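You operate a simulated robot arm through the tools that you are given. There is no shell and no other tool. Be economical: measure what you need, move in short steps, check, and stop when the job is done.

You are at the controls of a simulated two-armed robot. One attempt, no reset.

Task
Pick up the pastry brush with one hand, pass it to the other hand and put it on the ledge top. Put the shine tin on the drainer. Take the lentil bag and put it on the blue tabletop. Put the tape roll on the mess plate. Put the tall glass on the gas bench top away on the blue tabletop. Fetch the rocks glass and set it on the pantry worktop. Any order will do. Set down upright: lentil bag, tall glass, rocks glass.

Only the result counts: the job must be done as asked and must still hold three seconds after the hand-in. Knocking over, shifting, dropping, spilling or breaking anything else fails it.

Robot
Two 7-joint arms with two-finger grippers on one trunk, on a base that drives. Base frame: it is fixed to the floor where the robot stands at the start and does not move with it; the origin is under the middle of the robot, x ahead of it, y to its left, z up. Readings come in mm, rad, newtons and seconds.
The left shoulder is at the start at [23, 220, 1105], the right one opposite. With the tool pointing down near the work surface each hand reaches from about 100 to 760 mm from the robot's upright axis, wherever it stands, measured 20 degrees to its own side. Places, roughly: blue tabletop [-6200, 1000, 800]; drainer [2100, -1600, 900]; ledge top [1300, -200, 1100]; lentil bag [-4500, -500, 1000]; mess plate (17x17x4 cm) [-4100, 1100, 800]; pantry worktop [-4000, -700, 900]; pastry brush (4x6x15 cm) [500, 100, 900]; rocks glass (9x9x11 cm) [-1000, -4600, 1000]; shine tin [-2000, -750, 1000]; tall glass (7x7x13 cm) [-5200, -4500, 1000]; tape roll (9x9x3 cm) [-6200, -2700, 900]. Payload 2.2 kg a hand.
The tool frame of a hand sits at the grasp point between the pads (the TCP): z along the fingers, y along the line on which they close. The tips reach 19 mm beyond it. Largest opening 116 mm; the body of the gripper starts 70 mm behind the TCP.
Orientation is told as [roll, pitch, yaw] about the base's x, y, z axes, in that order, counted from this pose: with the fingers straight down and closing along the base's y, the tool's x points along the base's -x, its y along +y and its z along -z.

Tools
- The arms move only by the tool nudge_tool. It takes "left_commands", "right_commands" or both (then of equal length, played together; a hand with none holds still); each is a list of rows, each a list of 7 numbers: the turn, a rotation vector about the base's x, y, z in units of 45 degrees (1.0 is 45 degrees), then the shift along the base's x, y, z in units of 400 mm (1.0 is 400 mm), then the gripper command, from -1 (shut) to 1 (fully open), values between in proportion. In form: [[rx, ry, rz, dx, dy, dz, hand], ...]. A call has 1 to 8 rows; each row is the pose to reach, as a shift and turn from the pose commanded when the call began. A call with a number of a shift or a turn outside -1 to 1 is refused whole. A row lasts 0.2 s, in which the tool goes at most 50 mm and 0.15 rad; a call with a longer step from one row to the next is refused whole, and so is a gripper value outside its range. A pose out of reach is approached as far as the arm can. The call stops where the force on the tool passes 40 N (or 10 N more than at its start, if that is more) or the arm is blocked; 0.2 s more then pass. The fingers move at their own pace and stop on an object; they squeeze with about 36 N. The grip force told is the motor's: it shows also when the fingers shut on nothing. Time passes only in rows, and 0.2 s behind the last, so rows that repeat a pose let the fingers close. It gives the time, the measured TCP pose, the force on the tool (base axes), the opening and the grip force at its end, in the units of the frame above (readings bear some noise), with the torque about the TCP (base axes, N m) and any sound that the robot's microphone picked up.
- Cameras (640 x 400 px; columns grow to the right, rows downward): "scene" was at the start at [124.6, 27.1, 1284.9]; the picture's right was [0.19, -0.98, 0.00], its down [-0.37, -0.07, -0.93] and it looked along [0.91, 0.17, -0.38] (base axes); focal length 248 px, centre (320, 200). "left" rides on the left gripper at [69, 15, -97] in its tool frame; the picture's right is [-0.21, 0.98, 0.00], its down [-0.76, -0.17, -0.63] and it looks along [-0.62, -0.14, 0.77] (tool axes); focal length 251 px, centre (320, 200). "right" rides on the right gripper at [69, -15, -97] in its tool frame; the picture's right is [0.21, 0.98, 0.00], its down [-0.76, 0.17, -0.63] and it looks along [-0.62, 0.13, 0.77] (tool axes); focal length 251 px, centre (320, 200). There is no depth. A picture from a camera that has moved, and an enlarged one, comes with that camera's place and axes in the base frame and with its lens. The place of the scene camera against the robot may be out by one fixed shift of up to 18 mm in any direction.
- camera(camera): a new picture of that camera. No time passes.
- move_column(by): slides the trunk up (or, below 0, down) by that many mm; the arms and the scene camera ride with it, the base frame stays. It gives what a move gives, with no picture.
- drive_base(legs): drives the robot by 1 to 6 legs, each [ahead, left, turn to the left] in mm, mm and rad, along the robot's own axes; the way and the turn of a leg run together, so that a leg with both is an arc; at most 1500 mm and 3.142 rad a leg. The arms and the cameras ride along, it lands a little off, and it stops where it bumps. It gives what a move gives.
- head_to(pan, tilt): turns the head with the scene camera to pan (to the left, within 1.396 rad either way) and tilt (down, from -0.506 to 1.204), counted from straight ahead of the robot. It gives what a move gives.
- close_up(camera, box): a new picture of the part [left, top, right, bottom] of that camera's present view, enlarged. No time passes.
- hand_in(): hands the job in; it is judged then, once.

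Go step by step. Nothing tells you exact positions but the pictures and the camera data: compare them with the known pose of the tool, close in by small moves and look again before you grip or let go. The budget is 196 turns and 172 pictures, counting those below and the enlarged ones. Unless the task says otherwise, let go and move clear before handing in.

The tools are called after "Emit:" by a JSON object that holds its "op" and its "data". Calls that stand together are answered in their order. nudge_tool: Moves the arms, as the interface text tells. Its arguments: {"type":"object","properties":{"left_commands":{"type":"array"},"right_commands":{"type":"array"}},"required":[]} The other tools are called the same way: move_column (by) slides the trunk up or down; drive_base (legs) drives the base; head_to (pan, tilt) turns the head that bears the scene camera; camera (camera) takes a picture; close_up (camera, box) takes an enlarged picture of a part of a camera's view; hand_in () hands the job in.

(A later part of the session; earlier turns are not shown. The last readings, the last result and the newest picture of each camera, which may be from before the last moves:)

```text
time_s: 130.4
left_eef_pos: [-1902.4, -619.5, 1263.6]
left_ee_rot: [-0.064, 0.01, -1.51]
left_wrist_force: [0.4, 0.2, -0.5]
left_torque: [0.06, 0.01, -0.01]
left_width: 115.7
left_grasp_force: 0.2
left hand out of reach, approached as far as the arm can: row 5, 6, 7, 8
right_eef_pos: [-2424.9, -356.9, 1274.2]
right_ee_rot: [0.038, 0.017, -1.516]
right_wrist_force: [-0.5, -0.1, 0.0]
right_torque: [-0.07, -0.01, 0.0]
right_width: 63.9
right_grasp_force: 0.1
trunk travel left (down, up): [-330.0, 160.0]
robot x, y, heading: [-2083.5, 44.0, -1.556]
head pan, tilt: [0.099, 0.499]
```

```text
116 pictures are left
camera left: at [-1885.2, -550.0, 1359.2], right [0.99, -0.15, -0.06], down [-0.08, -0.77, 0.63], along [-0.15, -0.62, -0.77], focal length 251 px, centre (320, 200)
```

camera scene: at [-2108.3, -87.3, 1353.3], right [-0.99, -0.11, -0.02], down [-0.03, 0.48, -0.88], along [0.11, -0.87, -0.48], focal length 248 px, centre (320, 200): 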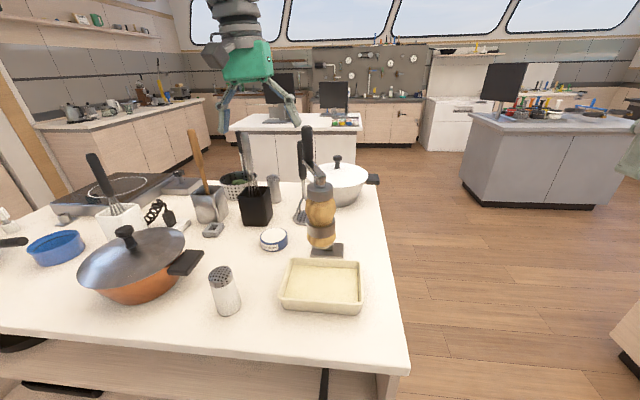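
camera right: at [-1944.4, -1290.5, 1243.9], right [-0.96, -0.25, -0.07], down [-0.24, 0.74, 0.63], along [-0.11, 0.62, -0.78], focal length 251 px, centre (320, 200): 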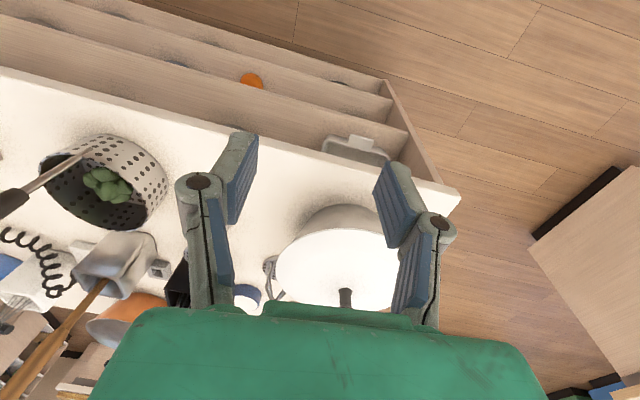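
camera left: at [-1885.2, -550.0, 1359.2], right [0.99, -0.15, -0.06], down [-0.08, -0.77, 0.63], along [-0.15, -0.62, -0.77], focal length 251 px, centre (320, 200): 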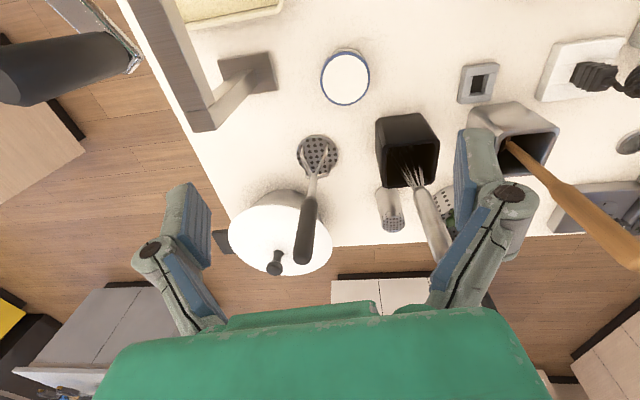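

Reach is short at this height. I lower the trunk and go closer at lower height.

Emit:
{"op": "move_column", "data": {"by": -80}}

Emit:
{"op": "drive_base", "data": {"legs": [[22, 0, 0]]}}

Emit:
{"op": "nudge_tool", "data": {"left_commands": [[0, 0, 0, 0, 0, -0.05, 1], [0, 0, 0, 0, 0, -0.1, 1], [0, 0, 0, 0, 0, -0.15, 1], [0, 0, 0, 0, 0, -0.2, 1], [0, 0, 0, 0, 0, -0.2, 1], [0, 0, 0, 0, 0, -0.2, 1], [0, 0, 0, 0, 0, -0.2, 1], [0, 0, 0, 0, 0, -0.2, 1]]}}

Emit:
{"op": "camera", "data": {"camera": "left"}}

```text
time_s: 131.5
left_eef_pos: [-1839.8, -616.7, 1174.4]
left_ee_rot: [-0.106, 0.012, -1.511]
left_wrist_force: [2.9, 1.1, -1.1]
left_torque: [-0.12, 0.27, 0.0]
left_width: 116.1
left_grasp_force: 0.1
right_eef_pos: [-2362.2, -359.7, 1206.7]
right_ee_rot: [-0.008, 0.025, -1.517]
right_wrist_force: [2.3, -1.3, 0.4]
right_torque: [0.09, 0.21, 0.01]
right_width: 63.5
right_grasp_force: 0.0
trunk travel left (down, up): [-250.0, 240.0]
robot x, y, heading: [-2067.7, 41.1, -1.552]
head pan, tilt: [0.099, 0.499]
```

```text
time_s: 132.3
left_eef_pos: [-1843.9, -633.1, 1183.5]
left_ee_rot: [-0.104, 0.002, -1.508]
left_wrist_force: [1.7, 1.0, 0.2]
left_torque: [-0.11, 0.21, 0.01]
left_width: 115.9
left_grasp_force: 0.1
right_eef_pos: [-2367.9, -371.0, 1208.9]
right_ee_rot: [-0.004, 0.013, -1.515]
right_wrist_force: [0.6, 1.3, 1.9]
right_torque: [-0.03, 0.1, 0.05]
right_width: 63.5
right_grasp_force: 0.1
trunk travel left (down, up): [-250.0, 240.0]
robot x, y, heading: [-2069.6, 18.6, -1.555]
head pan, tilt: [0.099, 0.499]
```

```text
time_s: 134.3
left_eef_pos: [-1866.7, -634.5, 1109.9]
left_ee_rot: [-0.077, 0.003, -1.508]
left_wrist_force: [-1.6, 0.0, -0.1]
left_torque: [0.0, -0.11, -0.02]
left_width: 116.0
left_grasp_force: 0.1
right_eef_pos: [-2392.4, -375.4, 1189.4]
right_ee_rot: [0.025, 0.041, -1.515]
right_wrist_force: [-0.8, 0.2, -0.2]
right_torque: [-0.03, -0.03, 0.0]
right_width: 63.8
right_grasp_force: 0.0
trunk travel left (down, up): [-250.0, 240.0]
robot x, y, heading: [-2063.5, 16.2, -1.556]
head pan, tilt: [0.099, 0.499]
stopped in row 8 (left hand): the arm was blocked; the commanded pose is now the measured one
```

```text
115 pictures are left
camera left: at [-1849.8, -564.1, 1205.1], right [0.99, -0.15, -0.07], down [-0.07, -0.76, 0.64], along [-0.15, -0.63, -0.76], focal length 251 px, centre (320, 200)
```

left: 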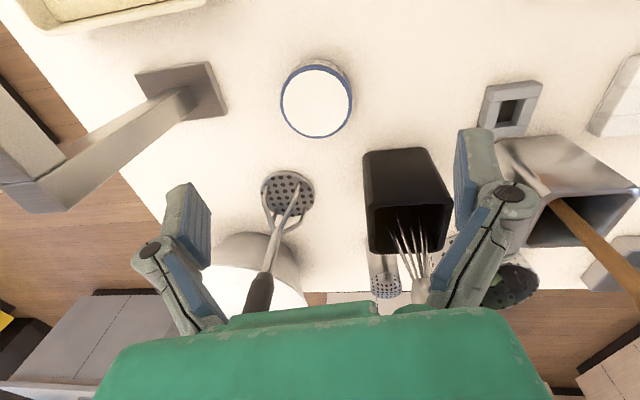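

The black utensil box is close to the tin, so I yaw the gripper 35° to keep its finger clear and come over the tin's centre.

Emit:
{"op": "nudge_tool", "data": {"left_commands": [[0, 0, 0.15, -0.01, -0.01, 0, 0.9], [0, 0, 0.3, -0.02, -0.02, 0, 0.9], [0, 0, 0.45, -0.03, -0.03, 0, 0.9], [0, 0, 0.6, -0.04, -0.038, 0, 0.9], [0, 0, 0.78, -0.05, -0.038, 0, 0.9], [0, 0, 0.78, -0.05, -0.038, 0, 0.9], [0, 0, 0.78, -0.05, -0.038, 0, 0.9], [0, 0, 0.78, -0.05, -0.038, 0, 0.9]]}}

Emit:
{"op": "nudge_tool", "data": {"left_commands": [[0, 0, 0, 0, 0, 0, 0.9], [0, 0, 0, 0, 0, 0, 0.9], [0, 0, 0, 0, 0, 0, 0.9], [0, 0, 0, 0, 0, 0, 0.9], [0, 0, 0, 0, 0, 0, 0.9], [0, 0, 0, 0, 0, 0, 0.9], [0, 0, 0, 0, 0, 0, 0.9], [0, 0, 0, 0, 0, 0, 0.9]]}}

Emit:
{"op": "camera", "data": {"camera": "left"}}

```text
time_s: 136.3
left_eef_pos: [-1913.8, -647.8, 1114.1]
left_ee_rot: [-0.066, -0.014, -0.901]
left_wrist_force: [-0.6, -0.5, 0.1]
left_torque: [-0.02, -0.09, -0.04]
left_width: 110.1
left_grasp_force: 0.0
right_eef_pos: [-2417.9, -371.3, 1183.9]
right_ee_rot: [0.044, 0.043, -1.516]
right_wrist_force: [-1.1, 0.2, 0.6]
right_torque: [-0.01, -0.08, -0.01]
right_width: 63.9
right_grasp_force: 0.0
trunk travel left (down, up): [-250.0, 240.0]
robot x, y, heading: [-2069.3, 20.7, -1.563]
head pan, tilt: [0.099, 0.499]
stopped in row 8 (left hand): the arm was blocked; the commanded pose is now the measured one
```

```text
time_s: 138.1
left_eef_pos: [-1899.2, -647.7, 1111.9]
left_ee_rot: [-0.075, -0.007, -0.896]
left_wrist_force: [-0.8, -0.3, 0.2]
left_torque: [0.02, -0.04, 0.01]
left_width: 109.9
left_grasp_force: 0.1
right_eef_pos: [-2402.6, -371.9, 1189.1]
right_ee_rot: [0.03, 0.043, -1.517]
right_wrist_force: [0.4, -0.6, 0.1]
right_torque: [-0.03, 0.02, -0.02]
right_width: 63.7
right_grasp_force: 0.0
trunk travel left (down, up): [-250.0, 240.0]
robot x, y, heading: [-2066.4, 20.7, -1.557]
head pan, tilt: [0.099, 0.499]
```

```text
114 pictures are left
camera left: at [-1925.3, -579.1, 1206.9], right [0.9, 0.44, -0.07], down [0.38, -0.66, 0.65], along [0.24, -0.61, -0.76], focal length 251 px, centre (320, 200)
```

left: 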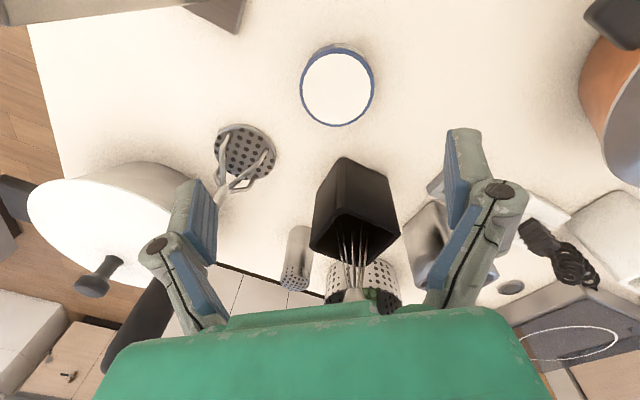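

Tin centre stands at (−1889, −651), 10 mm from the hand's axis. Descending part of the way.

Emit:
{"op": "nudge_tool", "data": {"left_commands": [[0, 0, 0, 0.005, 0, -0.05, 0.85], [0, 0, 0, 0.01, -0.004, -0.1, 0.85], [0, 0, 0, 0.015, -0.008, -0.16, 0.85], [0, 0, 0, 0.02, -0.008, -0.22, 0.85], [0, 0, 0, 0.02, -0.008, -0.28, 0.85], [0, 0, 0, 0.02, -0.008, -0.28, 0.85], [0, 0, 0, 0.02, -0.008, -0.28, 0.85], [0, 0, 0, 0.02, -0.008, -0.28, 0.85]]}}

Emit:
{"op": "camera", "data": {"camera": "left"}}

```text
time_s: 139.9
left_eef_pos: [-1874.6, -649.6, 997.7]
left_ee_rot: [-0.083, 0.001, -0.894]
left_wrist_force: [0.9, 0.3, 0.0]
left_torque: [0.0, 0.04, -0.02]
left_width: 107.1
left_grasp_force: 0.0
right_eef_pos: [-2386.6, -371.3, 1192.4]
right_ee_rot: [0.017, 0.04, -1.516]
right_wrist_force: [0.4, -0.6, -0.1]
right_torque: [-0.01, 0.06, 0.03]
right_width: 63.8
right_grasp_force: 0.1
trunk travel left (down, up): [-250.0, 240.0]
robot x, y, heading: [-2061.3, 18.5, -1.557]
head pan, tilt: [0.099, 0.499]
```

```text
113 pictures are left
camera left: at [-1900.0, -581.2, 1092.5], right [0.89, 0.44, -0.08], down [0.39, -0.66, 0.64], along [0.23, -0.61, -0.76], focal length 251 px, centre (320, 200)
```

left: 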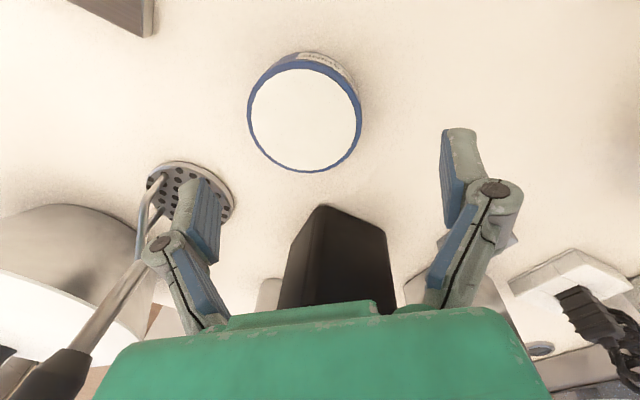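

The tin is about 16 mm to the −x side of the hand. I correct, allowing for the drift, and descend more.

Emit:
{"op": "nudge_tool", "data": {"left_commands": [[0, 0, 0, -0.02, 0, -0.03, 0.95], [0, 0, 0, -0.045, 0, -0.07, 0.95]]}}

Emit:
{"op": "camera", "data": {"camera": "left"}}

```text
time_s: 140.5
left_eef_pos: [-1924.8, -651.1, 974.6]
left_ee_rot: [-0.067, -0.015, -0.901]
left_wrist_force: [-0.8, -0.2, 0.0]
left_torque: [0.07, -0.12, 0.02]
left_width: 112.9
left_grasp_force: 0.1
right_eef_pos: [-2422.0, -372.6, 1181.5]
right_ee_rot: [0.046, 0.048, -1.518]
right_wrist_force: [-1.8, -0.2, -0.8]
right_torque: [-0.03, -0.13, -0.04]
right_width: 63.9
right_grasp_force: 0.1
trunk travel left (down, up): [-250.0, 240.0]
robot x, y, heading: [-2069.8, 19.0, -1.56]
head pan, tilt: [0.099, 0.499]
```

```text
112 pictures are left
camera left: at [-1952.5, -582.3, 1068.7], right [0.9, 0.44, -0.06], down [0.37, -0.66, 0.65], along [0.25, -0.61, -0.75], focal length 251 px, centre (320, 200)
```

left: 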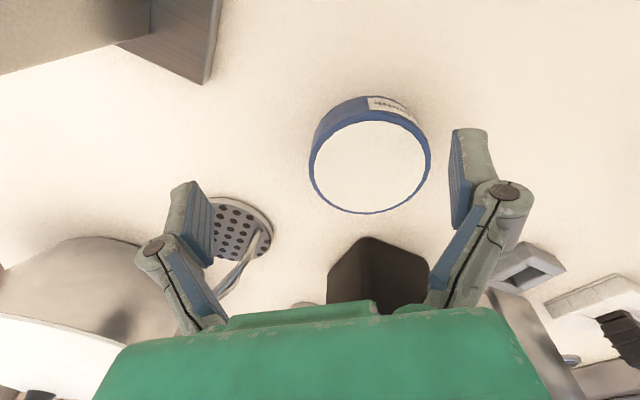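

The body rocks a bit when I shift sideways. I try a smaller opposite correction.

Emit:
{"op": "nudge_tool", "data": {"left_commands": [[0, 0, 0, 0.01, 0, 0, 1], [0, 0, 0, 0.02, 0, 0, 1], [0, 0, 0, 0.03, 0, 0, 1], [0, 0, 0, 0.03, 0, 0, 1], [0, 0, 0, 0.03, 0, 0, 1], [0, 0, 0, 0.03, 0, 0, 1]]}}

Emit:
{"op": "camera", "data": {"camera": "left"}}

```text
time_s: 141.9
left_eef_pos: [-1882.1, -648.5, 970.8]
left_ee_rot: [-0.084, 0.001, -0.893]
left_wrist_force: [-0.1, -0.9, 0.3]
left_torque: [0.01, 0.03, -0.01]
left_width: 115.8
left_grasp_force: 0.1
right_eef_pos: [-2387.9, -373.0, 1190.0]
right_ee_rot: [0.017, 0.051, -1.515]
right_wrist_force: [0.1, 0.7, -0.3]
right_torque: [-0.01, 0.02, -0.01]
right_width: 63.7
right_grasp_force: 0.0
trunk travel left (down, up): [-250.0, 240.0]
robot x, y, heading: [-2067.6, 20.0, -1.554]
head pan, tilt: [0.099, 0.499]
```

```text
111 pictures are left
camera left: at [-1908.4, -580.5, 1065.0], right [0.89, 0.44, -0.08], down [0.39, -0.66, 0.64], along [0.23, -0.61, -0.76], focal length 251 px, centre (320, 200)
```

left: 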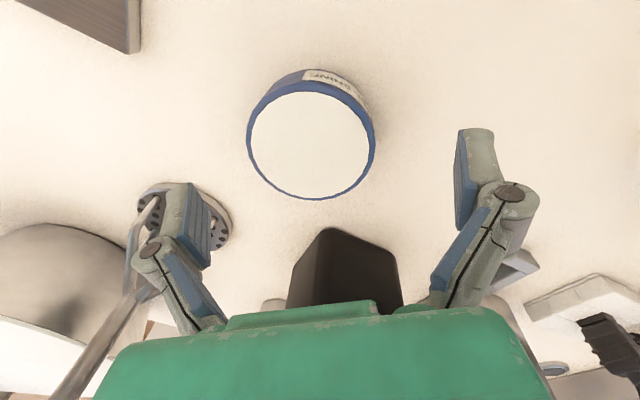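

Within tolerance: the tin lies between the fingers. Descending straight and closing.

Emit:
{"op": "nudge_tool", "data": {"left_commands": [[0, 0, 0, -0.005, 0, -0.05, 1], [0, 0, 0, -0.008, 0, -0.095, 1]]}}

Emit:
{"op": "camera", "data": {"camera": "left"}}

```text
time_s: 142.5
left_eef_pos: [-1881.8, -649.7, 931.6]
left_ee_rot: [-0.085, 0.001, -0.893]
left_wrist_force: [0.0, 0.6, 0.5]
left_torque: [0.01, 0.08, -0.02]
left_width: 116.0
left_grasp_force: 0.0
right_eef_pos: [-2382.1, -372.1, 1191.8]
right_ee_rot: [0.016, 0.045, -1.514]
right_wrist_force: [0.3, 0.5, 0.0]
right_torque: [0.0, 0.07, -0.01]
right_width: 63.7
right_grasp_force: 0.1
trunk travel left (down, up): [-250.0, 240.0]
robot x, y, heading: [-2060.8, 19.8, -1.554]
head pan, tilt: [0.099, 0.499]
```

```text
110 pictures are left
camera left: at [-1907.7, -580.9, 1026.5], right [0.89, 0.44, -0.08], down [0.39, -0.66, 0.64], along [0.23, -0.61, -0.76], focal length 251 px, centre (320, 200)
```

left: 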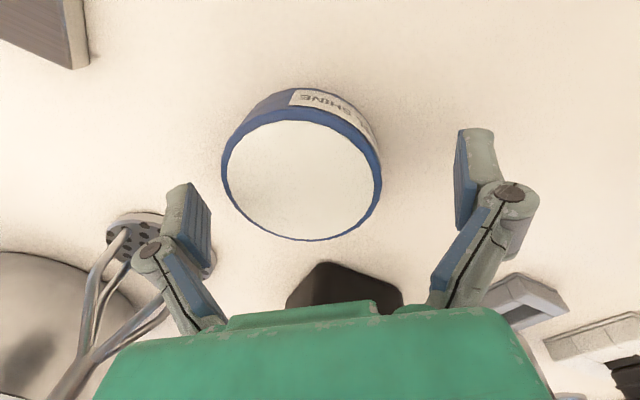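

The label reads "SHINE" – right object. Closing on it.

Emit:
{"op": "nudge_tool", "data": {"left_commands": [[0, 0, 0, -0.005, 0, -0.006, 0.6], [0, 0, 0, -0.01, 0, -0.006, 0.0], [0, 0, 0, -0.01, 0, -0.006, -0.6], [0, 0, 0, -0.01, 0, -0.006, -1], [0, 0, 0, -0.01, 0, -0.006, -1]]}}

Emit:
{"op": "nudge_tool", "data": {"left_commands": [[0, 0, 0, 0, 0, 0.05, -1], [0, 0, 0, 0, 0, 0.12, -1], [0, 0, 0, 0, 0, 0.2, -1], [0, 0, 0, 0, 0, 0.3, -1], [0, 0, 0, 0, 0, 0.4, -1], [0, 0, 0, 0, 0, 0.5, -1], [0, 0, 0, 0, 0, 0.6, -1]]}}

Emit:
{"op": "camera", "data": {"camera": "left"}}

Emit:
{"op": "camera", "data": {"camera": "scene"}}

```text
time_s: 143.7
left_eef_pos: [-1902.9, -648.7, 930.4]
left_ee_rot: [-0.077, -0.005, -0.895]
left_wrist_force: [0.2, -0.4, 0.6]
left_torque: [0.03, -0.02, 0.01]
left_width: 78.2
left_grasp_force: 36.5
right_eef_pos: [-2401.4, -372.7, 1185.6]
right_ee_rot: [0.029, 0.05, -1.52]
right_wrist_force: [-0.4, 0.6, 0.9]
right_torque: [0.03, 0.01, 0.01]
right_width: 63.8
right_grasp_force: 0.1
trunk travel left (down, up): [-250.0, 240.0]
robot x, y, heading: [-2068.1, 20.9, -1.559]
head pan, tilt: [0.099, 0.499]
```

```text
time_s: 145.3
left_eef_pos: [-1890.1, -651.4, 1167.0]
left_ee_rot: [-0.079, 0.005, -0.893]
left_wrist_force: [0.0, 0.2, -4.9]
left_torque: [0.03, 0.06, 0.01]
left_width: 78.3
left_grasp_force: 35.9
right_eef_pos: [-2388.3, -374.1, 1188.9]
right_ee_rot: [0.02, 0.05, -1.516]
right_wrist_force: [0.8, 0.3, -0.4]
right_torque: [0.06, 0.08, 0.02]
right_width: 63.8
right_grasp_force: 0.0
trunk travel left (down, up): [-250.0, 240.0]
robot x, y, heading: [-2069.0, 18.1, -1.559]
head pan, tilt: [0.099, 0.499]
```

```text
109 pictures are left
camera left: at [-1915.1, -583.9, 1262.1], right [0.89, 0.44, -0.08], down [0.39, -0.66, 0.64], along [0.23, -0.6, -0.76], focal length 251 px, centre (320, 200)
```

left: 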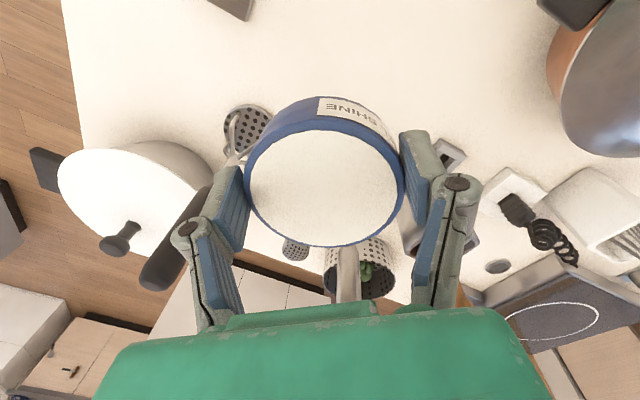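

```text
108 pictures are left
camera scene: at [-2051.5, -112.4, 1273.9], right [-0.99, -0.11, 0.01], down [-0.06, 0.48, -0.87], along [0.1, -0.87, -0.48], focal length 248 px, centre (320, 200)
```

scene: 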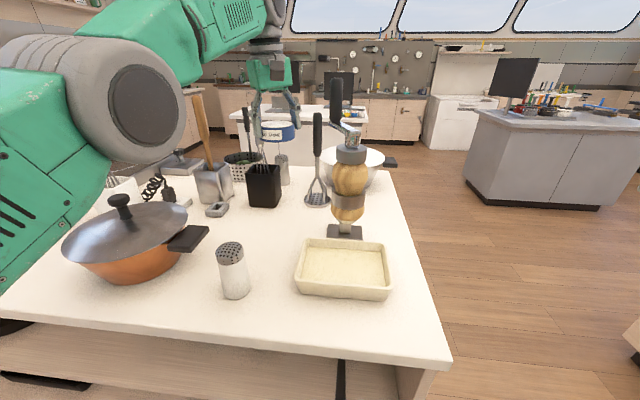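

Tin held. I retract the hand toward the body, then drive round to the drainer side aisle.

Emit:
{"op": "nudge_tool", "data": {"left_commands": [[0, 0, 0, 0.02, 0.1, 0.02, -1], [0, 0, 0, 0.05, 0.2, 0.05, -1], [0, 0, 0, 0.09, 0.3, 0.05, -1], [0, 0, 0, 0.13, 0.4, 0.05, -1], [0, 0, 0, 0.17, 0.5, 0.05, -1], [0, 0, 0, 0.21, 0.6, 0.05, -1], [0, 0, 0, 0.25, 0.7, 0.05, -1], [0, 0, 0, 0.28, 0.78, 0.05, -1]]}}

Emit:
{"op": "drive_base", "data": {"legs": [[-80, 0, 0], [0, 0, 1.556], [1500, 0, 0], [0, -960, 0]]}}

Emit:
{"op": "head_to", "data": {"pan": -0.2, "tilt": 0.35}}

Emit:
{"op": "camera", "data": {"camera": "scene"}}

```text
time_s: 147.1
left_eef_pos: [-1775.0, -338.2, 1191.0]
left_ee_rot: [-0.086, -0.001, -0.895]
left_wrist_force: [0.9, 0.1, -4.0]
left_torque: [0.03, 0.04, 0.01]
left_width: 77.7
left_grasp_force: 36.1
right_eef_pos: [-2387.6, -371.5, 1190.1]
right_ee_rot: [0.018, 0.046, -1.517]
right_wrist_force: [0.2, -0.1, -0.2]
right_torque: [0.01, 0.02, 0.03]
right_width: 63.8
right_grasp_force: 0.0
trunk travel left (down, up): [-250.0, 240.0]
robot x, y, heading: [-2064.1, 19.9, -1.56]
head pan, tilt: [0.099, 0.499]
```

```text
time_s: 163.7
left_eef_pos: [-176.1, -515.0, 1179.7]
left_ee_rot: [-0.102, 0.025, 0.663]
left_wrist_force: [2.2, 1.6, -4.7]
left_torque: [-0.12, 0.19, 0.02]
left_width: 76.9
left_grasp_force: 36.1
right_eef_pos: [-152.2, -1127.1, 1191.7]
right_ee_rot: [-0.006, 0.066, 0.038]
right_wrist_force: [1.0, 0.6, -1.5]
right_torque: [-0.06, 0.13, -0.02]
right_width: 63.9
right_grasp_force: 0.1
trunk travel left (down, up): [-250.0, 240.0]
robot x, y, heading: [-546.2, -822.8, -0.001]
head pan, tilt: [0.099, 0.499]
```

```text
time_s: 164.5
left_eef_pos: [-183.4, -510.6, 1185.4]
left_ee_rot: [-0.1, 0.018, 0.661]
left_wrist_force: [0.5, 3.5, -3.9]
left_torque: [-0.24, 0.11, 0.02]
left_width: 76.3
left_grasp_force: 35.7
right_eef_pos: [-161.3, -1123.7, 1189.2]
right_ee_rot: [-0.003, 0.066, 0.037]
right_wrist_force: [0.6, 1.7, 0.4]
right_torque: [-0.25, 0.11, 0.04]
right_width: 63.8
right_grasp_force: 0.0
trunk travel left (down, up): [-250.0, 240.0]
robot x, y, heading: [-548.6, -813.8, -0.002]
head pan, tilt: [-0.201, 0.351]
```

```text
107 pictures are left
camera scene: at [-419.7, -769.6, 1287.0], right [-0.2, -0.98, 0.04], down [-0.34, 0.03, -0.94], along [0.92, -0.21, -0.34], focal length 248 px, centre (320, 200)
```

scene: 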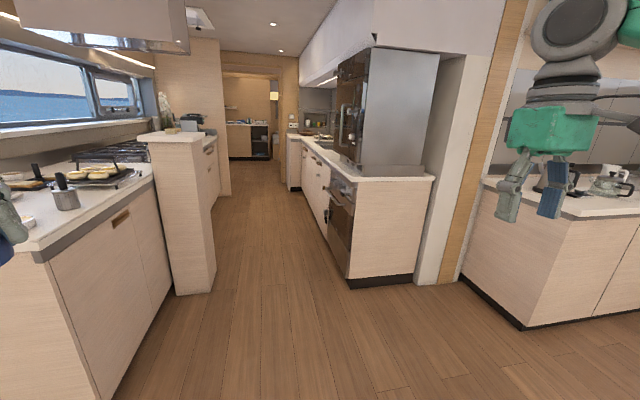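

Driving down the galley aisle toward the sink.

Emit:
{"op": "drive_base", "data": {"legs": [[1200, -70, 0], [1200, 0, 0]]}}

Emit:
{"op": "head_to", "data": {"pan": -0.9, "tilt": 0.5}}

Emit:
{"op": "camera", "data": {"camera": "scene"}}

```text
time_s: 171.7
left_eef_pos: [1070.4, -666.0, 1203.0]
left_ee_rot: [-0.06, -0.027, 0.661]
left_wrist_force: [-1.9, 0.3, -4.3]
left_torque: [-0.02, 0.02, -0.01]
left_width: 76.0
left_grasp_force: 35.6
right_eef_pos: [1091.7, -1263.3, 1162.0]
right_ee_rot: [0.039, 0.099, 0.086]
right_wrist_force: [-1.6, 2.8, -0.1]
right_torque: [-0.26, -0.19, 0.03]
right_width: 63.8
right_grasp_force: 0.1
trunk travel left (down, up): [-250.0, 240.0]
robot x, y, heading: [720.8, -905.8, 0.001]
head pan, tilt: [-0.201, 0.351]
stopped in leg 2: the robot was blocked; the commanded pose is now the measured one
```

```text
time_s: 172.8
left_eef_pos: [1073.8, -664.6, 1202.2]
left_ee_rot: [-0.059, -0.025, 0.659]
left_wrist_force: [-0.1, 0.6, -5.3]
left_torque: [-0.01, 0.07, -0.05]
left_width: 76.3
left_grasp_force: 35.4
right_eef_pos: [1093.1, -1262.2, 1164.2]
right_ee_rot: [0.034, 0.092, 0.087]
right_wrist_force: [-13.7, 16.1, 1.1]
right_torque: [-2.34, -1.94, 0.54]
right_width: 63.9
right_grasp_force: 0.0
trunk travel left (down, up): [-250.0, 240.0]
robot x, y, heading: [721.0, -907.1, 0.002]
head pan, tilt: [-0.901, 0.499]
```

```text
106 pictures are left
camera scene: at [806.8, -965.2, 1275.3], right [-0.78, -0.62, 0.0], down [-0.3, 0.37, -0.88], along [0.55, -0.69, -0.47], focal length 248 px, centre (320, 200)
```

scene: 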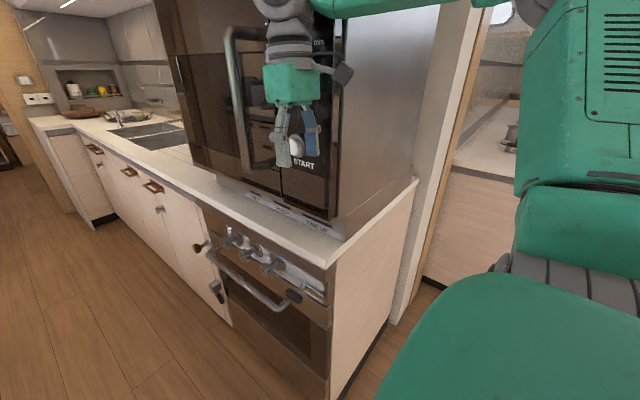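

The right hand touched the oven front. I back off and pull the right hand in.

Emit:
{"op": "drive_base", "data": {"legs": [[-120, 30, 0]]}}

Emit:
{"op": "nudge_tool", "data": {"right_commands": [[0, 0, 0, 0, 0.08, 0, 0], [0, 0, 0, 0, 0.18, 0, 0], [0, 0, 0, 0, 0.28, 0, 0], [0, 0, 0, 0, 0.38, 0, 0], [0, 0, 0, 0, 0.48, 0, 0], [0, 0, 0, 0, 0.5, 0, 0]]}}

Emit:
{"op": "camera", "data": {"camera": "scene"}}

```text
time_s: 174.0
left_eef_pos: [956.4, -656.3, 1206.3]
left_ee_rot: [-0.045, -0.033, 0.661]
left_wrist_force: [0.1, 0.3, -4.0]
left_torque: [-0.02, 0.03, 0.02]
left_width: 76.3
left_grasp_force: 36.1
right_eef_pos: [977.9, -1253.6, 1155.6]
right_ee_rot: [0.053, 0.099, 0.088]
right_wrist_force: [-0.2, -0.7, 0.1]
right_torque: [0.04, 0.0, 0.0]
right_width: 64.0
right_grasp_force: 0.1
trunk travel left (down, up): [-250.0, 240.0]
robot x, y, heading: [602.7, -876.0, 0.0]
head pan, tilt: [-0.901, 0.499]
```

```text
time_s: 175.4
left_eef_pos: [954.2, -630.9, 1201.3]
left_ee_rot: [-0.065, -0.023, 0.664]
left_wrist_force: [1.1, 0.3, -4.8]
left_torque: [-0.08, 0.07, 0.01]
left_width: 76.1
left_grasp_force: 36.0
right_eef_pos: [974.1, -1028.5, 1162.0]
right_ee_rot: [0.033, 0.096, 0.088]
right_wrist_force: [-0.3, -0.5, 0.8]
right_torque: [-0.05, 0.01, 0.0]
right_width: 57.9
right_grasp_force: 0.0
trunk travel left (down, up): [-250.0, 240.0]
robot x, y, heading: [602.0, -878.4, 0.002]
head pan, tilt: [-0.901, 0.499]
```

```text
105 pictures are left
camera scene: at [692.0, -930.5, 1275.3], right [-0.78, -0.62, 0.01], down [-0.3, 0.36, -0.88], along [0.55, -0.69, -0.47], focal length 248 px, centre (320, 200)
```

scene: 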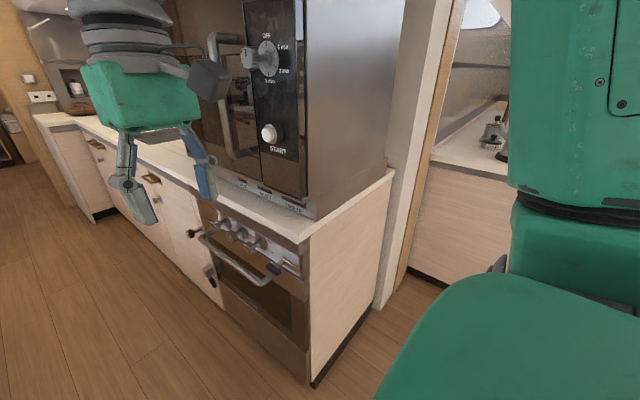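

Clear now. Continuing down the aisle.

Emit:
{"op": "drive_base", "data": {"legs": [[650, 0, 0], [600, 0, 0]]}}

Emit:
{"op": "head_to", "data": {"pan": -0.7, "tilt": 0.5}}

Emit:
{"op": "camera", "data": {"camera": "scene"}}

```text
time_s: 182.1
left_eef_pos: [2208.0, -652.3, 1203.0]
left_ee_rot: [-0.057, -0.029, 0.652]
left_wrist_force: [-1.0, -0.6, -4.6]
left_torque: [-0.02, 0.04, 0.01]
left_width: 75.8
left_grasp_force: 36.2
right_eef_pos: [2225.1, -1050.8, 1161.6]
right_ee_rot: [0.042, 0.097, 0.075]
right_wrist_force: [0.1, -0.2, 0.4]
right_torque: [0.01, 0.02, -0.01]
right_width: 58.0
right_grasp_force: 0.1
trunk travel left (down, up): [-250.0, 240.0]
robot x, y, heading: [1853.6, -883.5, -0.009]
head pan, tilt: [-0.901, 0.499]
```

```text
time_s: 182.8
left_eef_pos: [2207.4, -663.1, 1204.5]
left_ee_rot: [-0.052, -0.034, 0.648]
left_wrist_force: [0.7, -1.4, -3.6]
left_torque: [0.05, 0.01, 0.0]
left_width: 76.0
left_grasp_force: 36.0
right_eef_pos: [2224.5, -1060.0, 1162.4]
right_ee_rot: [0.047, 0.097, 0.075]
right_wrist_force: [0.1, -0.4, -0.5]
right_torque: [0.05, 0.0, 0.01]
right_width: 58.0
right_grasp_force: 0.1
trunk travel left (down, up): [-250.0, 240.0]
robot x, y, heading: [1854.8, -886.3, -0.006]
head pan, tilt: [-0.7, 0.499]
```

```text
104 pictures are left
camera scene: at [1957.0, -959.9, 1273.5], right [-0.65, -0.76, -0.01], down [-0.37, 0.32, -0.87], along [0.66, -0.57, -0.49], focal length 248 px, centre (320, 200)
```

scene: 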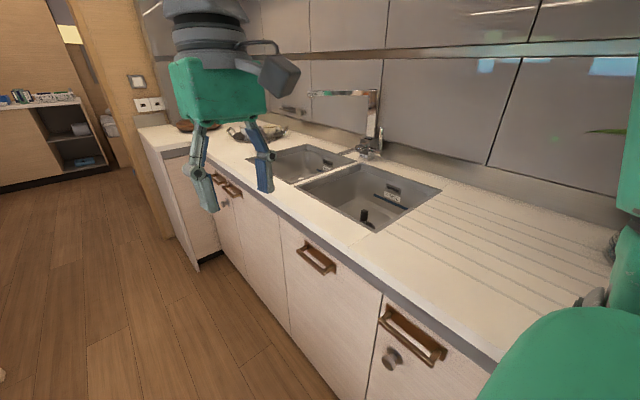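

The ridged drainer lies right of the sink, around (2080, −1500). I turn to face it.

Emit:
{"op": "drive_base", "data": {"legs": [[30, 0, -1.565]]}}

Emit:
{"op": "head_to", "data": {"pan": 0.25, "tilt": 0.55}}

Emit:
{"op": "camera", "data": {"camera": "scene"}}

```text
time_s: 187.0
left_eef_pos: [2090.6, -1254.3, 1206.0]
left_ee_rot: [-0.049, -0.039, -0.916]
left_wrist_force: [-1.7, 0.6, -4.7]
left_torque: [-0.01, -0.02, 0.01]
left_width: 75.5
left_grasp_force: 35.4
right_eef_pos: [1694.3, -1271.3, 1161.6]
right_ee_rot: [0.052, 0.096, -1.493]
right_wrist_force: [-0.6, 0.3, -0.1]
right_torque: [0.03, -0.13, 0.0]
right_width: 58.0
right_grasp_force: 0.1
trunk travel left (down, up): [-250.0, 240.0]
robot x, y, heading: [1866.9, -906.4, -1.575]
head pan, tilt: [-0.7, 0.499]
```

```text
time_s: 188.2
left_eef_pos: [2114.2, -1253.5, 1203.6]
left_ee_rot: [-0.066, -0.027, -0.914]
left_wrist_force: [0.8, -0.4, -4.3]
left_torque: [0.04, 0.11, 0.0]
left_width: 75.8
left_grasp_force: 36.2
right_eef_pos: [1718.3, -1272.1, 1163.9]
right_ee_rot: [0.035, 0.095, -1.495]
right_wrist_force: [-0.2, -2.0, -0.3]
right_torque: [0.0, 0.06, 0.03]
right_width: 58.2
right_grasp_force: 0.1
trunk travel left (down, up): [-250.0, 240.0]
robot x, y, heading: [1872.1, -902.4, -1.575]
head pan, tilt: [0.25, 0.55]
```

```text
103 pictures are left
camera scene: at [1888.6, -1027.7, 1269.8], right [-0.97, -0.24, 0.0], down [-0.13, 0.51, -0.85], along [0.21, -0.83, -0.53], focal length 248 px, centre (320, 200)
```

scene: 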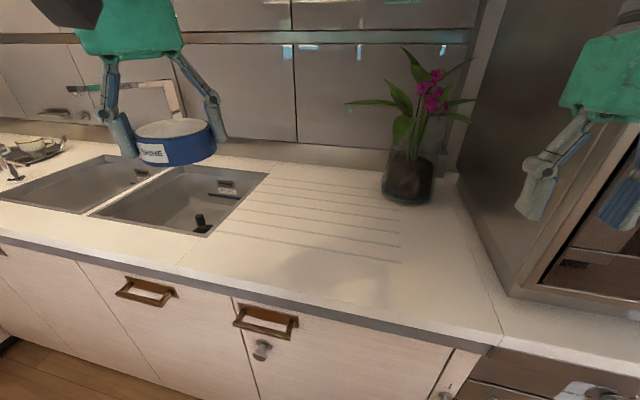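

The drainer centre is about (2015, −1510). I move the tin over it.

Emit:
{"op": "nudge_tool", "data": {"left_commands": [[0, 0, 0, -0.04, -0.08, 0, -1], [0, 0, 0, -0.08, -0.17, 0, -1], [0, 0, 0, -0.12, -0.26, 0, -1], [0, 0, 0, -0.16, -0.35, -0.02, -1], [0, 0, 0, -0.2, -0.44, -0.05, -1], [0, 0, 0, -0.23, -0.53, -0.1, -1], [0, 0, 0, -0.23, -0.61, -0.2, -1], [0, 0, 0, -0.23, -0.62, -0.3, -1]]}}

Emit:
{"op": "nudge_tool", "data": {"left_commands": [[0, 0, 0, 0, 0, -0.08, -1], [0, 0, 0, 0, 0, -0.16, -1], [0, 0, 0, 0, 0, -0.24, -1], [0, 0, 0, 0, 0, -0.3, -1], [0, 0, 0, 0, 0, -0.3, -1], [0, 0, 0, 0, 0, -0.3, -1]]}}

Emit:
{"op": "camera", "data": {"camera": "left"}}

Emit:
{"op": "camera", "data": {"camera": "scene"}}

```text
refused: row 7 steps farther than a row can; nothing moved
```

```text
time_s: 189.6
left_eef_pos: [2089.1, -1252.5, 1086.6]
left_ee_rot: [-0.046, -0.04, -0.919]
left_wrist_force: [-0.9, -0.5, -4.5]
left_torque: [0.05, -0.01, -0.02]
left_width: 75.8
left_grasp_force: 36.0
right_eef_pos: [1690.3, -1271.5, 1161.5]
right_ee_rot: [0.055, 0.094, -1.494]
right_wrist_force: [0.3, 0.0, -0.6]
right_torque: [0.01, -0.05, -0.01]
right_width: 58.2
right_grasp_force: 0.1
trunk travel left (down, up): [-250.0, 240.0]
robot x, y, heading: [1866.4, -906.0, -1.575]
head pan, tilt: [0.25, 0.55]
```

```text
102 pictures are left
camera left: at [2060.8, -1182.6, 1179.7], right [0.91, 0.42, -0.04], down [0.34, -0.66, 0.67], along [0.26, -0.62, -0.74], focal length 251 px, centre (320, 200)
```

left: 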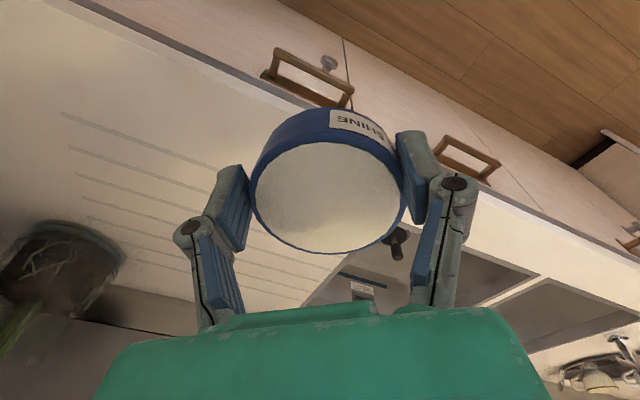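

```text
101 pictures are left
camera scene: at [1867.0, -1027.6, 1270.1], right [-0.97, -0.24, -0.01], down [-0.12, 0.51, -0.85], along [0.21, -0.83, -0.52], focal length 248 px, centre (320, 200)
```

scene: 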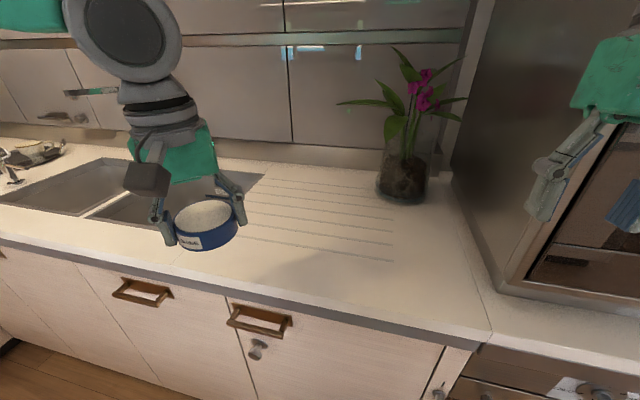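

Still safe. Now moving over the drainer at this height.

Emit:
{"op": "nudge_tool", "data": {"left_commands": [[0, 0, 0, -0.03, -0.1, 0, -1], [0, 0, 0, -0.06, -0.2, 0, -1], [0, 0, 0, -0.09, -0.3, 0, -1], [0, 0, 0, -0.12, -0.4, 0, -1], [0, 0, 0, -0.15, -0.5, 0, -1], [0, 0, 0, -0.18, -0.6, 0, -1], [0, 0, 0, -0.18, -0.6, -0.1, -1], [0, 0, 0, -0.18, -0.6, -0.2, -1]]}}

Emit:
{"op": "camera", "data": {"camera": "left"}}

Emit:
{"op": "camera", "data": {"camera": "scene"}}

```text
time_s: 191.4
left_eef_pos: [2019.7, -1494.5, 1004.8]
left_ee_rot: [-0.05, -0.04, -0.918]
left_wrist_force: [-0.3, -1.4, -4.0]
left_torque: [0.08, -0.03, 0.01]
left_width: 75.6
left_grasp_force: 36.0
right_eef_pos: [1693.9, -1273.1, 1162.2]
right_ee_rot: [0.048, 0.096, -1.497]
right_wrist_force: [0.0, -0.2, 0.1]
right_torque: [0.02, -0.05, -0.04]
right_width: 57.9
right_grasp_force: 0.1
trunk travel left (down, up): [-250.0, 240.0]
robot x, y, heading: [1864.9, -904.5, -1.573]
head pan, tilt: [0.25, 0.55]
```

```text
100 pictures are left
camera left: at [1991.8, -1424.5, 1097.4], right [0.91, 0.42, -0.04], down [0.34, -0.66, 0.67], along [0.25, -0.62, -0.74], focal length 251 px, centre (320, 200)
```

left: 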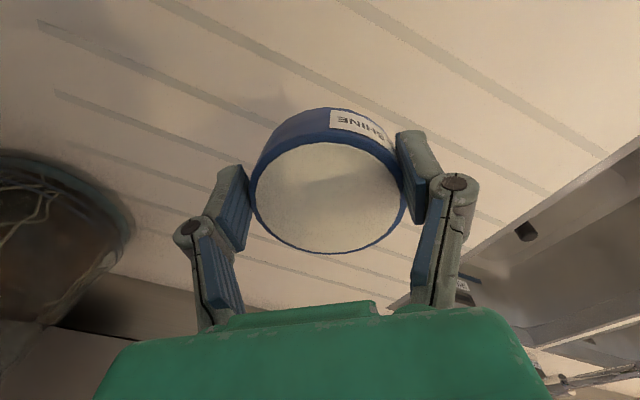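

```text
99 pictures are left
camera scene: at [1867.1, -1030.5, 1269.7], right [-0.97, -0.24, -0.01], down [-0.12, 0.51, -0.85], along [0.21, -0.82, -0.52], focal length 248 px, centre (320, 200)
```

scene: 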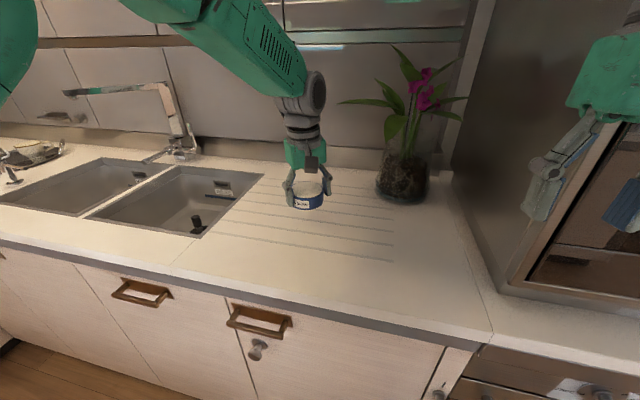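

Centred over the drainer ridges. Lowering gently until contact.

Emit:
{"op": "nudge_tool", "data": {"left_commands": [[0, 0, 0, 0, 0, -0.06, -1], [0, 0, 0, 0, 0, -0.12, -1], [0, 0, 0, 0, 0, -0.16, -1], [0, 0, 0, 0, 0, -0.18, -1], [0, 0, 0, 0, 0, -0.19, -1], [0, 0, 0, 0, 0, -0.2, -1]]}}

Emit:
{"op": "camera", "data": {"camera": "scene"}}

```text
time_s: 192.8
left_eef_pos: [2035.8, -1493.5, 929.4]
left_ee_rot: [-0.061, -0.041, -0.913]
left_wrist_force: [10.0, -1.1, 27.7]
left_torque: [-0.15, -0.36, 0.06]
left_width: 75.7
left_grasp_force: 35.8
right_eef_pos: [1707.7, -1268.7, 1164.4]
right_ee_rot: [0.042, 0.094, -1.493]
right_wrist_force: [-0.4, 0.8, -0.1]
right_torque: [0.03, 0.02, 0.0]
right_width: 58.1
right_grasp_force: 0.1
trunk travel left (down, up): [-250.0, 240.0]
robot x, y, heading: [1868.1, -902.4, -1.574]
head pan, tilt: [0.25, 0.55]
```

```text
98 pictures are left
camera scene: at [1883.7, -1025.4, 1270.6], right [-0.97, -0.24, 0.0], down [-0.13, 0.51, -0.85], along [0.21, -0.83, -0.52], focal length 248 px, centre (320, 200)
```

scene: 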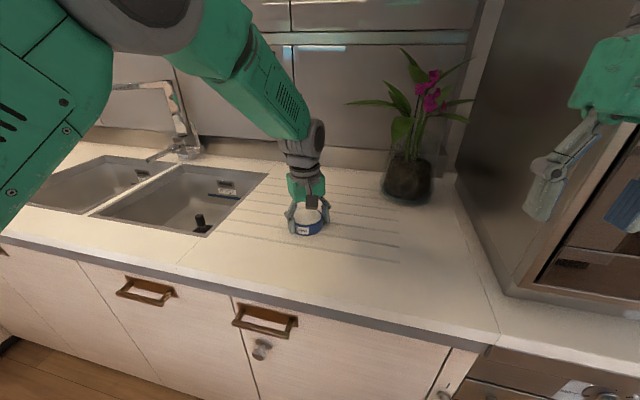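

The tin is resting on the drainer. I release and lift off.

Emit:
{"op": "nudge_tool", "data": {"left_commands": [[0, 0, 0, 0, 0, 0.005, 0.5], [0, 0, 0, 0, 0, 0.005, 0.9], [0, 0, 0, 0, 0, 0.03, 1], [0, 0, 0, 0, 0, 0.1, 1], [0, 0, 0, 0, 0, 0.2, 1], [0, 0, 0, 0, 0, 0.3, 1], [0, 0, 0, 0, 0, 0.4, 0.5], [0, 0, 0, 0, 0, 0.5, 0]]}}

Emit:
{"op": "camera", "data": {"camera": "left"}}

```text
time_s: 194.6
left_eef_pos: [2030.8, -1493.4, 1123.3]
left_ee_rot: [-0.056, -0.033, -0.917]
left_wrist_force: [-0.4, 0.1, -0.2]
left_torque: [0.01, 0.03, 0.03]
left_width: 58.1
left_grasp_force: 0.0
right_eef_pos: [1707.0, -1269.6, 1165.2]
right_ee_rot: [0.045, 0.094, -1.494]
right_wrist_force: [-1.4, 0.4, -0.1]
right_torque: [0.02, 0.0, 0.0]
right_width: 57.7
right_grasp_force: 0.1
trunk travel left (down, up): [-250.0, 240.0]
robot x, y, heading: [1867.7, -903.4, -1.572]
head pan, tilt: [0.25, 0.55]
```

```text
97 pictures are left
camera left: at [2003.9, -1423.4, 1216.2], right [0.91, 0.42, -0.05], down [0.35, -0.66, 0.67], along [0.25, -0.62, -0.74], focal length 251 px, centre (320, 200)
```

left: 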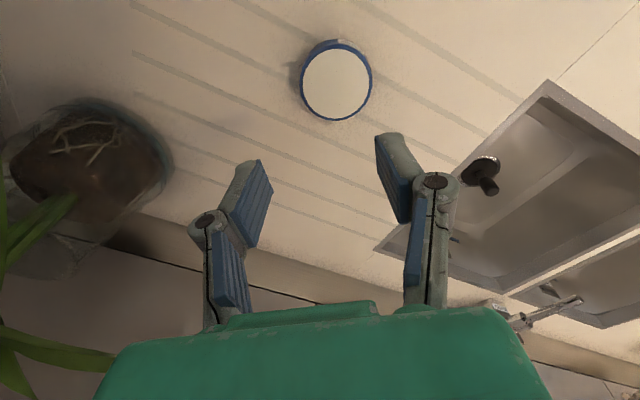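

The tin is on the drainer. I retract, leave the aisle and turn to survey the −y side for the rocks glass.

Emit:
{"op": "nudge_tool", "data": {"left_commands": [[0, 0, -0.1, 0.02, 0.08, 0.02, 0], [0, 0, -0.2, 0.04, 0.18, 0.04, 0], [0, 0, -0.3, 0.06, 0.28, 0.06, 0], [0, 0, -0.4, 0.08, 0.38, 0.07, 0], [0, 0, -0.55, 0.1, 0.48, 0.07, 0], [0, 0, -0.7, 0.12, 0.58, 0.07, 0], [0, 0, -0.83, 0.14, 0.62, 0.07, 0]]}}

Emit:
{"op": "drive_base", "data": {"legs": [[20, 0, -1.571], [1300, -20, 0], [1050, 0, 0], [0, 600, 0], [0, 0, 1.571]]}}

Emit:
{"op": "head_to", "data": {"pan": 0.0, "tilt": 0.25}}

Emit:
{"op": "camera", "data": {"camera": "scene"}}

```text
time_s: 196.2
left_eef_pos: [2088.6, -1244.9, 1151.9]
left_ee_rot: [-0.059, -0.034, -1.568]
left_wrist_force: [0.3, -0.6, -0.3]
left_torque: [0.0, 0.0, -0.01]
left_width: 58.0
left_grasp_force: 0.0
right_eef_pos: [1707.1, -1269.9, 1163.8]
right_ee_rot: [0.04, 0.095, -1.494]
right_wrist_force: [-0.4, -0.5, 0.8]
right_torque: [0.0, 0.0, -0.02]
right_width: 58.1
right_grasp_force: 0.0
trunk travel left (down, up): [-250.0, 240.0]
robot x, y, heading: [1868.7, -904.4, -1.575]
head pan, tilt: [0.25, 0.55]
```

```text
time_s: 200.5
left_eef_pos: [1531.4, -1144.5, 1156.5]
left_ee_rot: [-0.058, -0.045, -3.105]
left_wrist_force: [0.5, -0.7, 0.0]
left_torque: [0.02, 0.0, 0.03]
left_width: 58.0
left_grasp_force: 0.1
right_eef_pos: [1488.1, -764.6, 1165.5]
right_ee_rot: [0.044, 0.091, -3.028]
right_wrist_force: [0.4, 0.1, -1.0]
right_torque: [0.0, 0.0, 0.03]
right_width: 58.2
right_grasp_force: 0.0
trunk travel left (down, up): [-250.0, 240.0]
robot x, y, heading: [1857.3, -912.9, -3.104]
head pan, tilt: [0.25, 0.55]
stopped in leg 1: the robot was blocked; the commanded pose is now the measured one
```

```text
time_s: 201.3
left_eef_pos: [1531.9, -1145.1, 1158.0]
left_ee_rot: [-0.057, -0.044, -3.103]
left_wrist_force: [-0.4, -0.4, -0.2]
left_torque: [0.05, 0.01, 0.01]
left_width: 58.1
left_grasp_force: 0.0
right_eef_pos: [1489.6, -764.0, 1165.2]
right_ee_rot: [0.046, 0.09, -3.028]
right_wrist_force: [-0.4, -0.5, -0.6]
right_torque: [-0.01, -0.02, 0.02]
right_width: 58.1
right_grasp_force: 0.1
trunk travel left (down, up): [-250.0, 240.0]
robot x, y, heading: [1856.2, -914.8, -3.108]
head pan, tilt: [0.0, 0.25]
```

```text
96 pictures are left
camera scene: at [1723.4, -912.5, 1298.7], right [-0.03, 1.0, 0.0], down [0.24, 0.01, -0.97], along [-0.97, -0.03, -0.24], focal length 248 px, centre (320, 200)
```

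scene: 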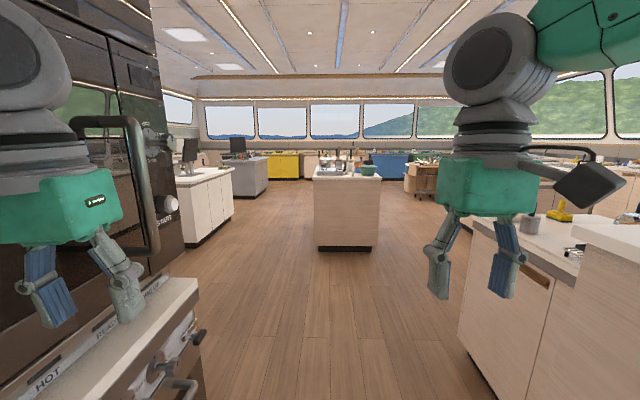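

The left elbow is at the oven front. I pull the left hand inward, shift right a bit, then leave.

Emit:
{"op": "nudge_tool", "data": {"left_commands": [[0, 0, 0, -0.03, 0.08, 0, 0], [0, 0, 0, -0.06, 0.16, 0, 0], [0, 0, 0, -0.1, 0.24, 0, 0], [0, 0, 0, -0.12, 0.32, 0, 0]]}}

Emit:
{"op": "drive_base", "data": {"legs": [[0, -75, -0.03], [1300, 0, 0], [1050, 0, 0], [0, 600, 0], [0, 0, 1.571]]}}

Emit:
{"op": "camera", "data": {"camera": "scene"}}

```text
time_s: 202.3
left_eef_pos: [1474.1, -1016.7, 1153.2]
left_ee_rot: [-0.057, -0.036, -3.103]
left_wrist_force: [-0.3, -0.5, -0.8]
left_torque: [0.0, -0.03, 0.0]
left_width: 58.0
left_grasp_force: 0.1
right_eef_pos: [1480.3, -765.8, 1163.1]
right_ee_rot: [0.043, 0.096, -3.028]
right_wrist_force: [0.7, 0.8, 0.3]
right_torque: [-0.01, 0.0, 0.01]
right_width: 57.7
right_grasp_force: 0.0
trunk travel left (down, up): [-250.0, 240.0]
robot x, y, heading: [1858.7, -914.4, -3.109]
head pan, tilt: [0.0, 0.25]
```

```text
time_s: 221.2
left_eef_pos: [-337.4, -1859.3, 1150.1]
left_ee_rot: [-0.083, -0.032, -1.563]
left_wrist_force: [0.0, -0.1, -1.0]
left_torque: [0.04, 0.05, -0.01]
left_width: 57.9
left_grasp_force: 0.1
right_eef_pos: [-588.2, -1845.1, 1163.7]
right_ee_rot: [0.016, 0.1, -1.492]
right_wrist_force: [1.8, -0.4, -1.0]
right_torque: [0.0, 0.04, 0.0]
right_width: 58.2
right_grasp_force: 0.0
trunk travel left (down, up): [-250.0, 240.0]
robot x, y, heading: [-454.9, -1470.2, -1.568]
head pan, tilt: [0.0, 0.25]
```

```text
95 pictures are left
camera scene: at [-415.7, -1606.4, 1295.7], right [-1.0, 0.0, 0.04], down [-0.03, 0.25, -0.97], along [-0.01, -0.97, -0.25], focal length 248 px, centre (320, 200)
```

scene: 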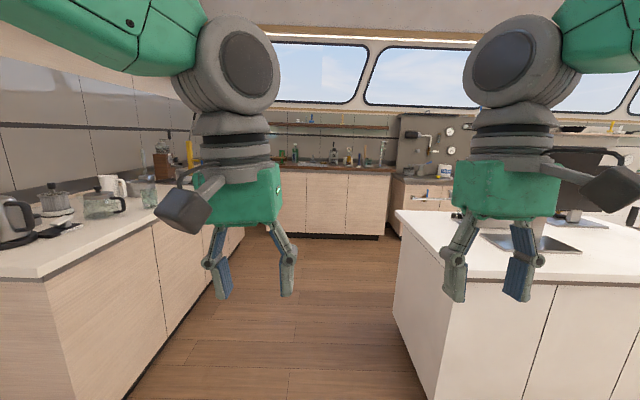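

Free corridor ahead toward the back counter. I drive toward it and look.

Emit:
{"op": "drive_base", "data": {"legs": [[1200, 0, 0], [900, 0, 0]]}}

Emit:
{"op": "head_to", "data": {"pan": -0.5, "tilt": 0.35}}

Emit:
{"op": "camera", "data": {"camera": "scene"}}

```text
time_s: 231.4
left_eef_pos: [-341.9, -3915.2, 1154.9]
left_ee_rot: [-0.063, -0.039, -1.552]
left_wrist_force: [0.6, 0.9, -0.5]
left_torque: [0.02, 0.03, -0.01]
left_width: 58.0
left_grasp_force: 0.0
right_eef_pos: [-592.1, -3904.1, 1163.6]
right_ee_rot: [0.039, 0.093, -1.474]
right_wrist_force: [0.2, -0.1, 0.1]
right_torque: [-0.03, 0.06, -0.02]
right_width: 57.7
right_grasp_force: 0.0
trunk travel left (down, up): [-250.0, 240.0]
robot x, y, heading: [-437.3, -3535.9, -1.563]
head pan, tilt: [0.0, 0.25]
```

```text
time_s: 232.4
left_eef_pos: [-301.2, -3912.4, 1154.6]
left_ee_rot: [-0.094, -0.04, -1.548]
left_wrist_force: [1.2, 0.6, 0.8]
left_torque: [-0.02, 0.09, 0.01]
left_width: 58.0
left_grasp_force: 0.0
right_eef_pos: [-548.8, -3901.2, 1168.7]
right_ee_rot: [0.009, 0.093, -1.473]
right_wrist_force: [0.6, 0.7, 0.0]
right_torque: [-0.03, 0.09, 0.01]
right_width: 57.8
right_grasp_force: 0.1
trunk travel left (down, up): [-250.0, 240.0]
robot x, y, heading: [-430.6, -3540.7, -1.553]
head pan, tilt: [-0.499, 0.351]
```

```text
94 pictures are left
camera scene: at [-472.3, -3656.3, 1288.7], right [-0.88, 0.47, 0.01], down [0.15, 0.3, -0.94], along [-0.44, -0.83, -0.34], focal length 248 px, centre (320, 200)
```

scene: 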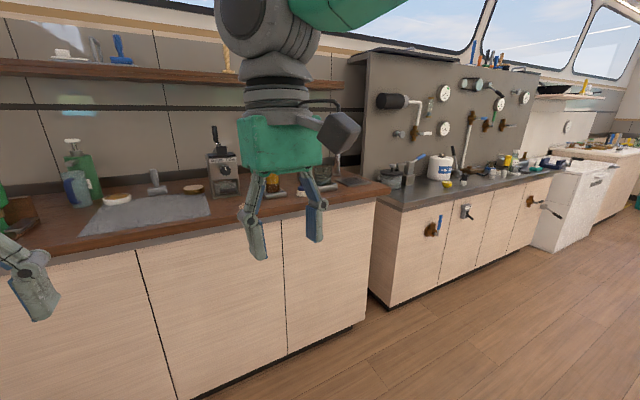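

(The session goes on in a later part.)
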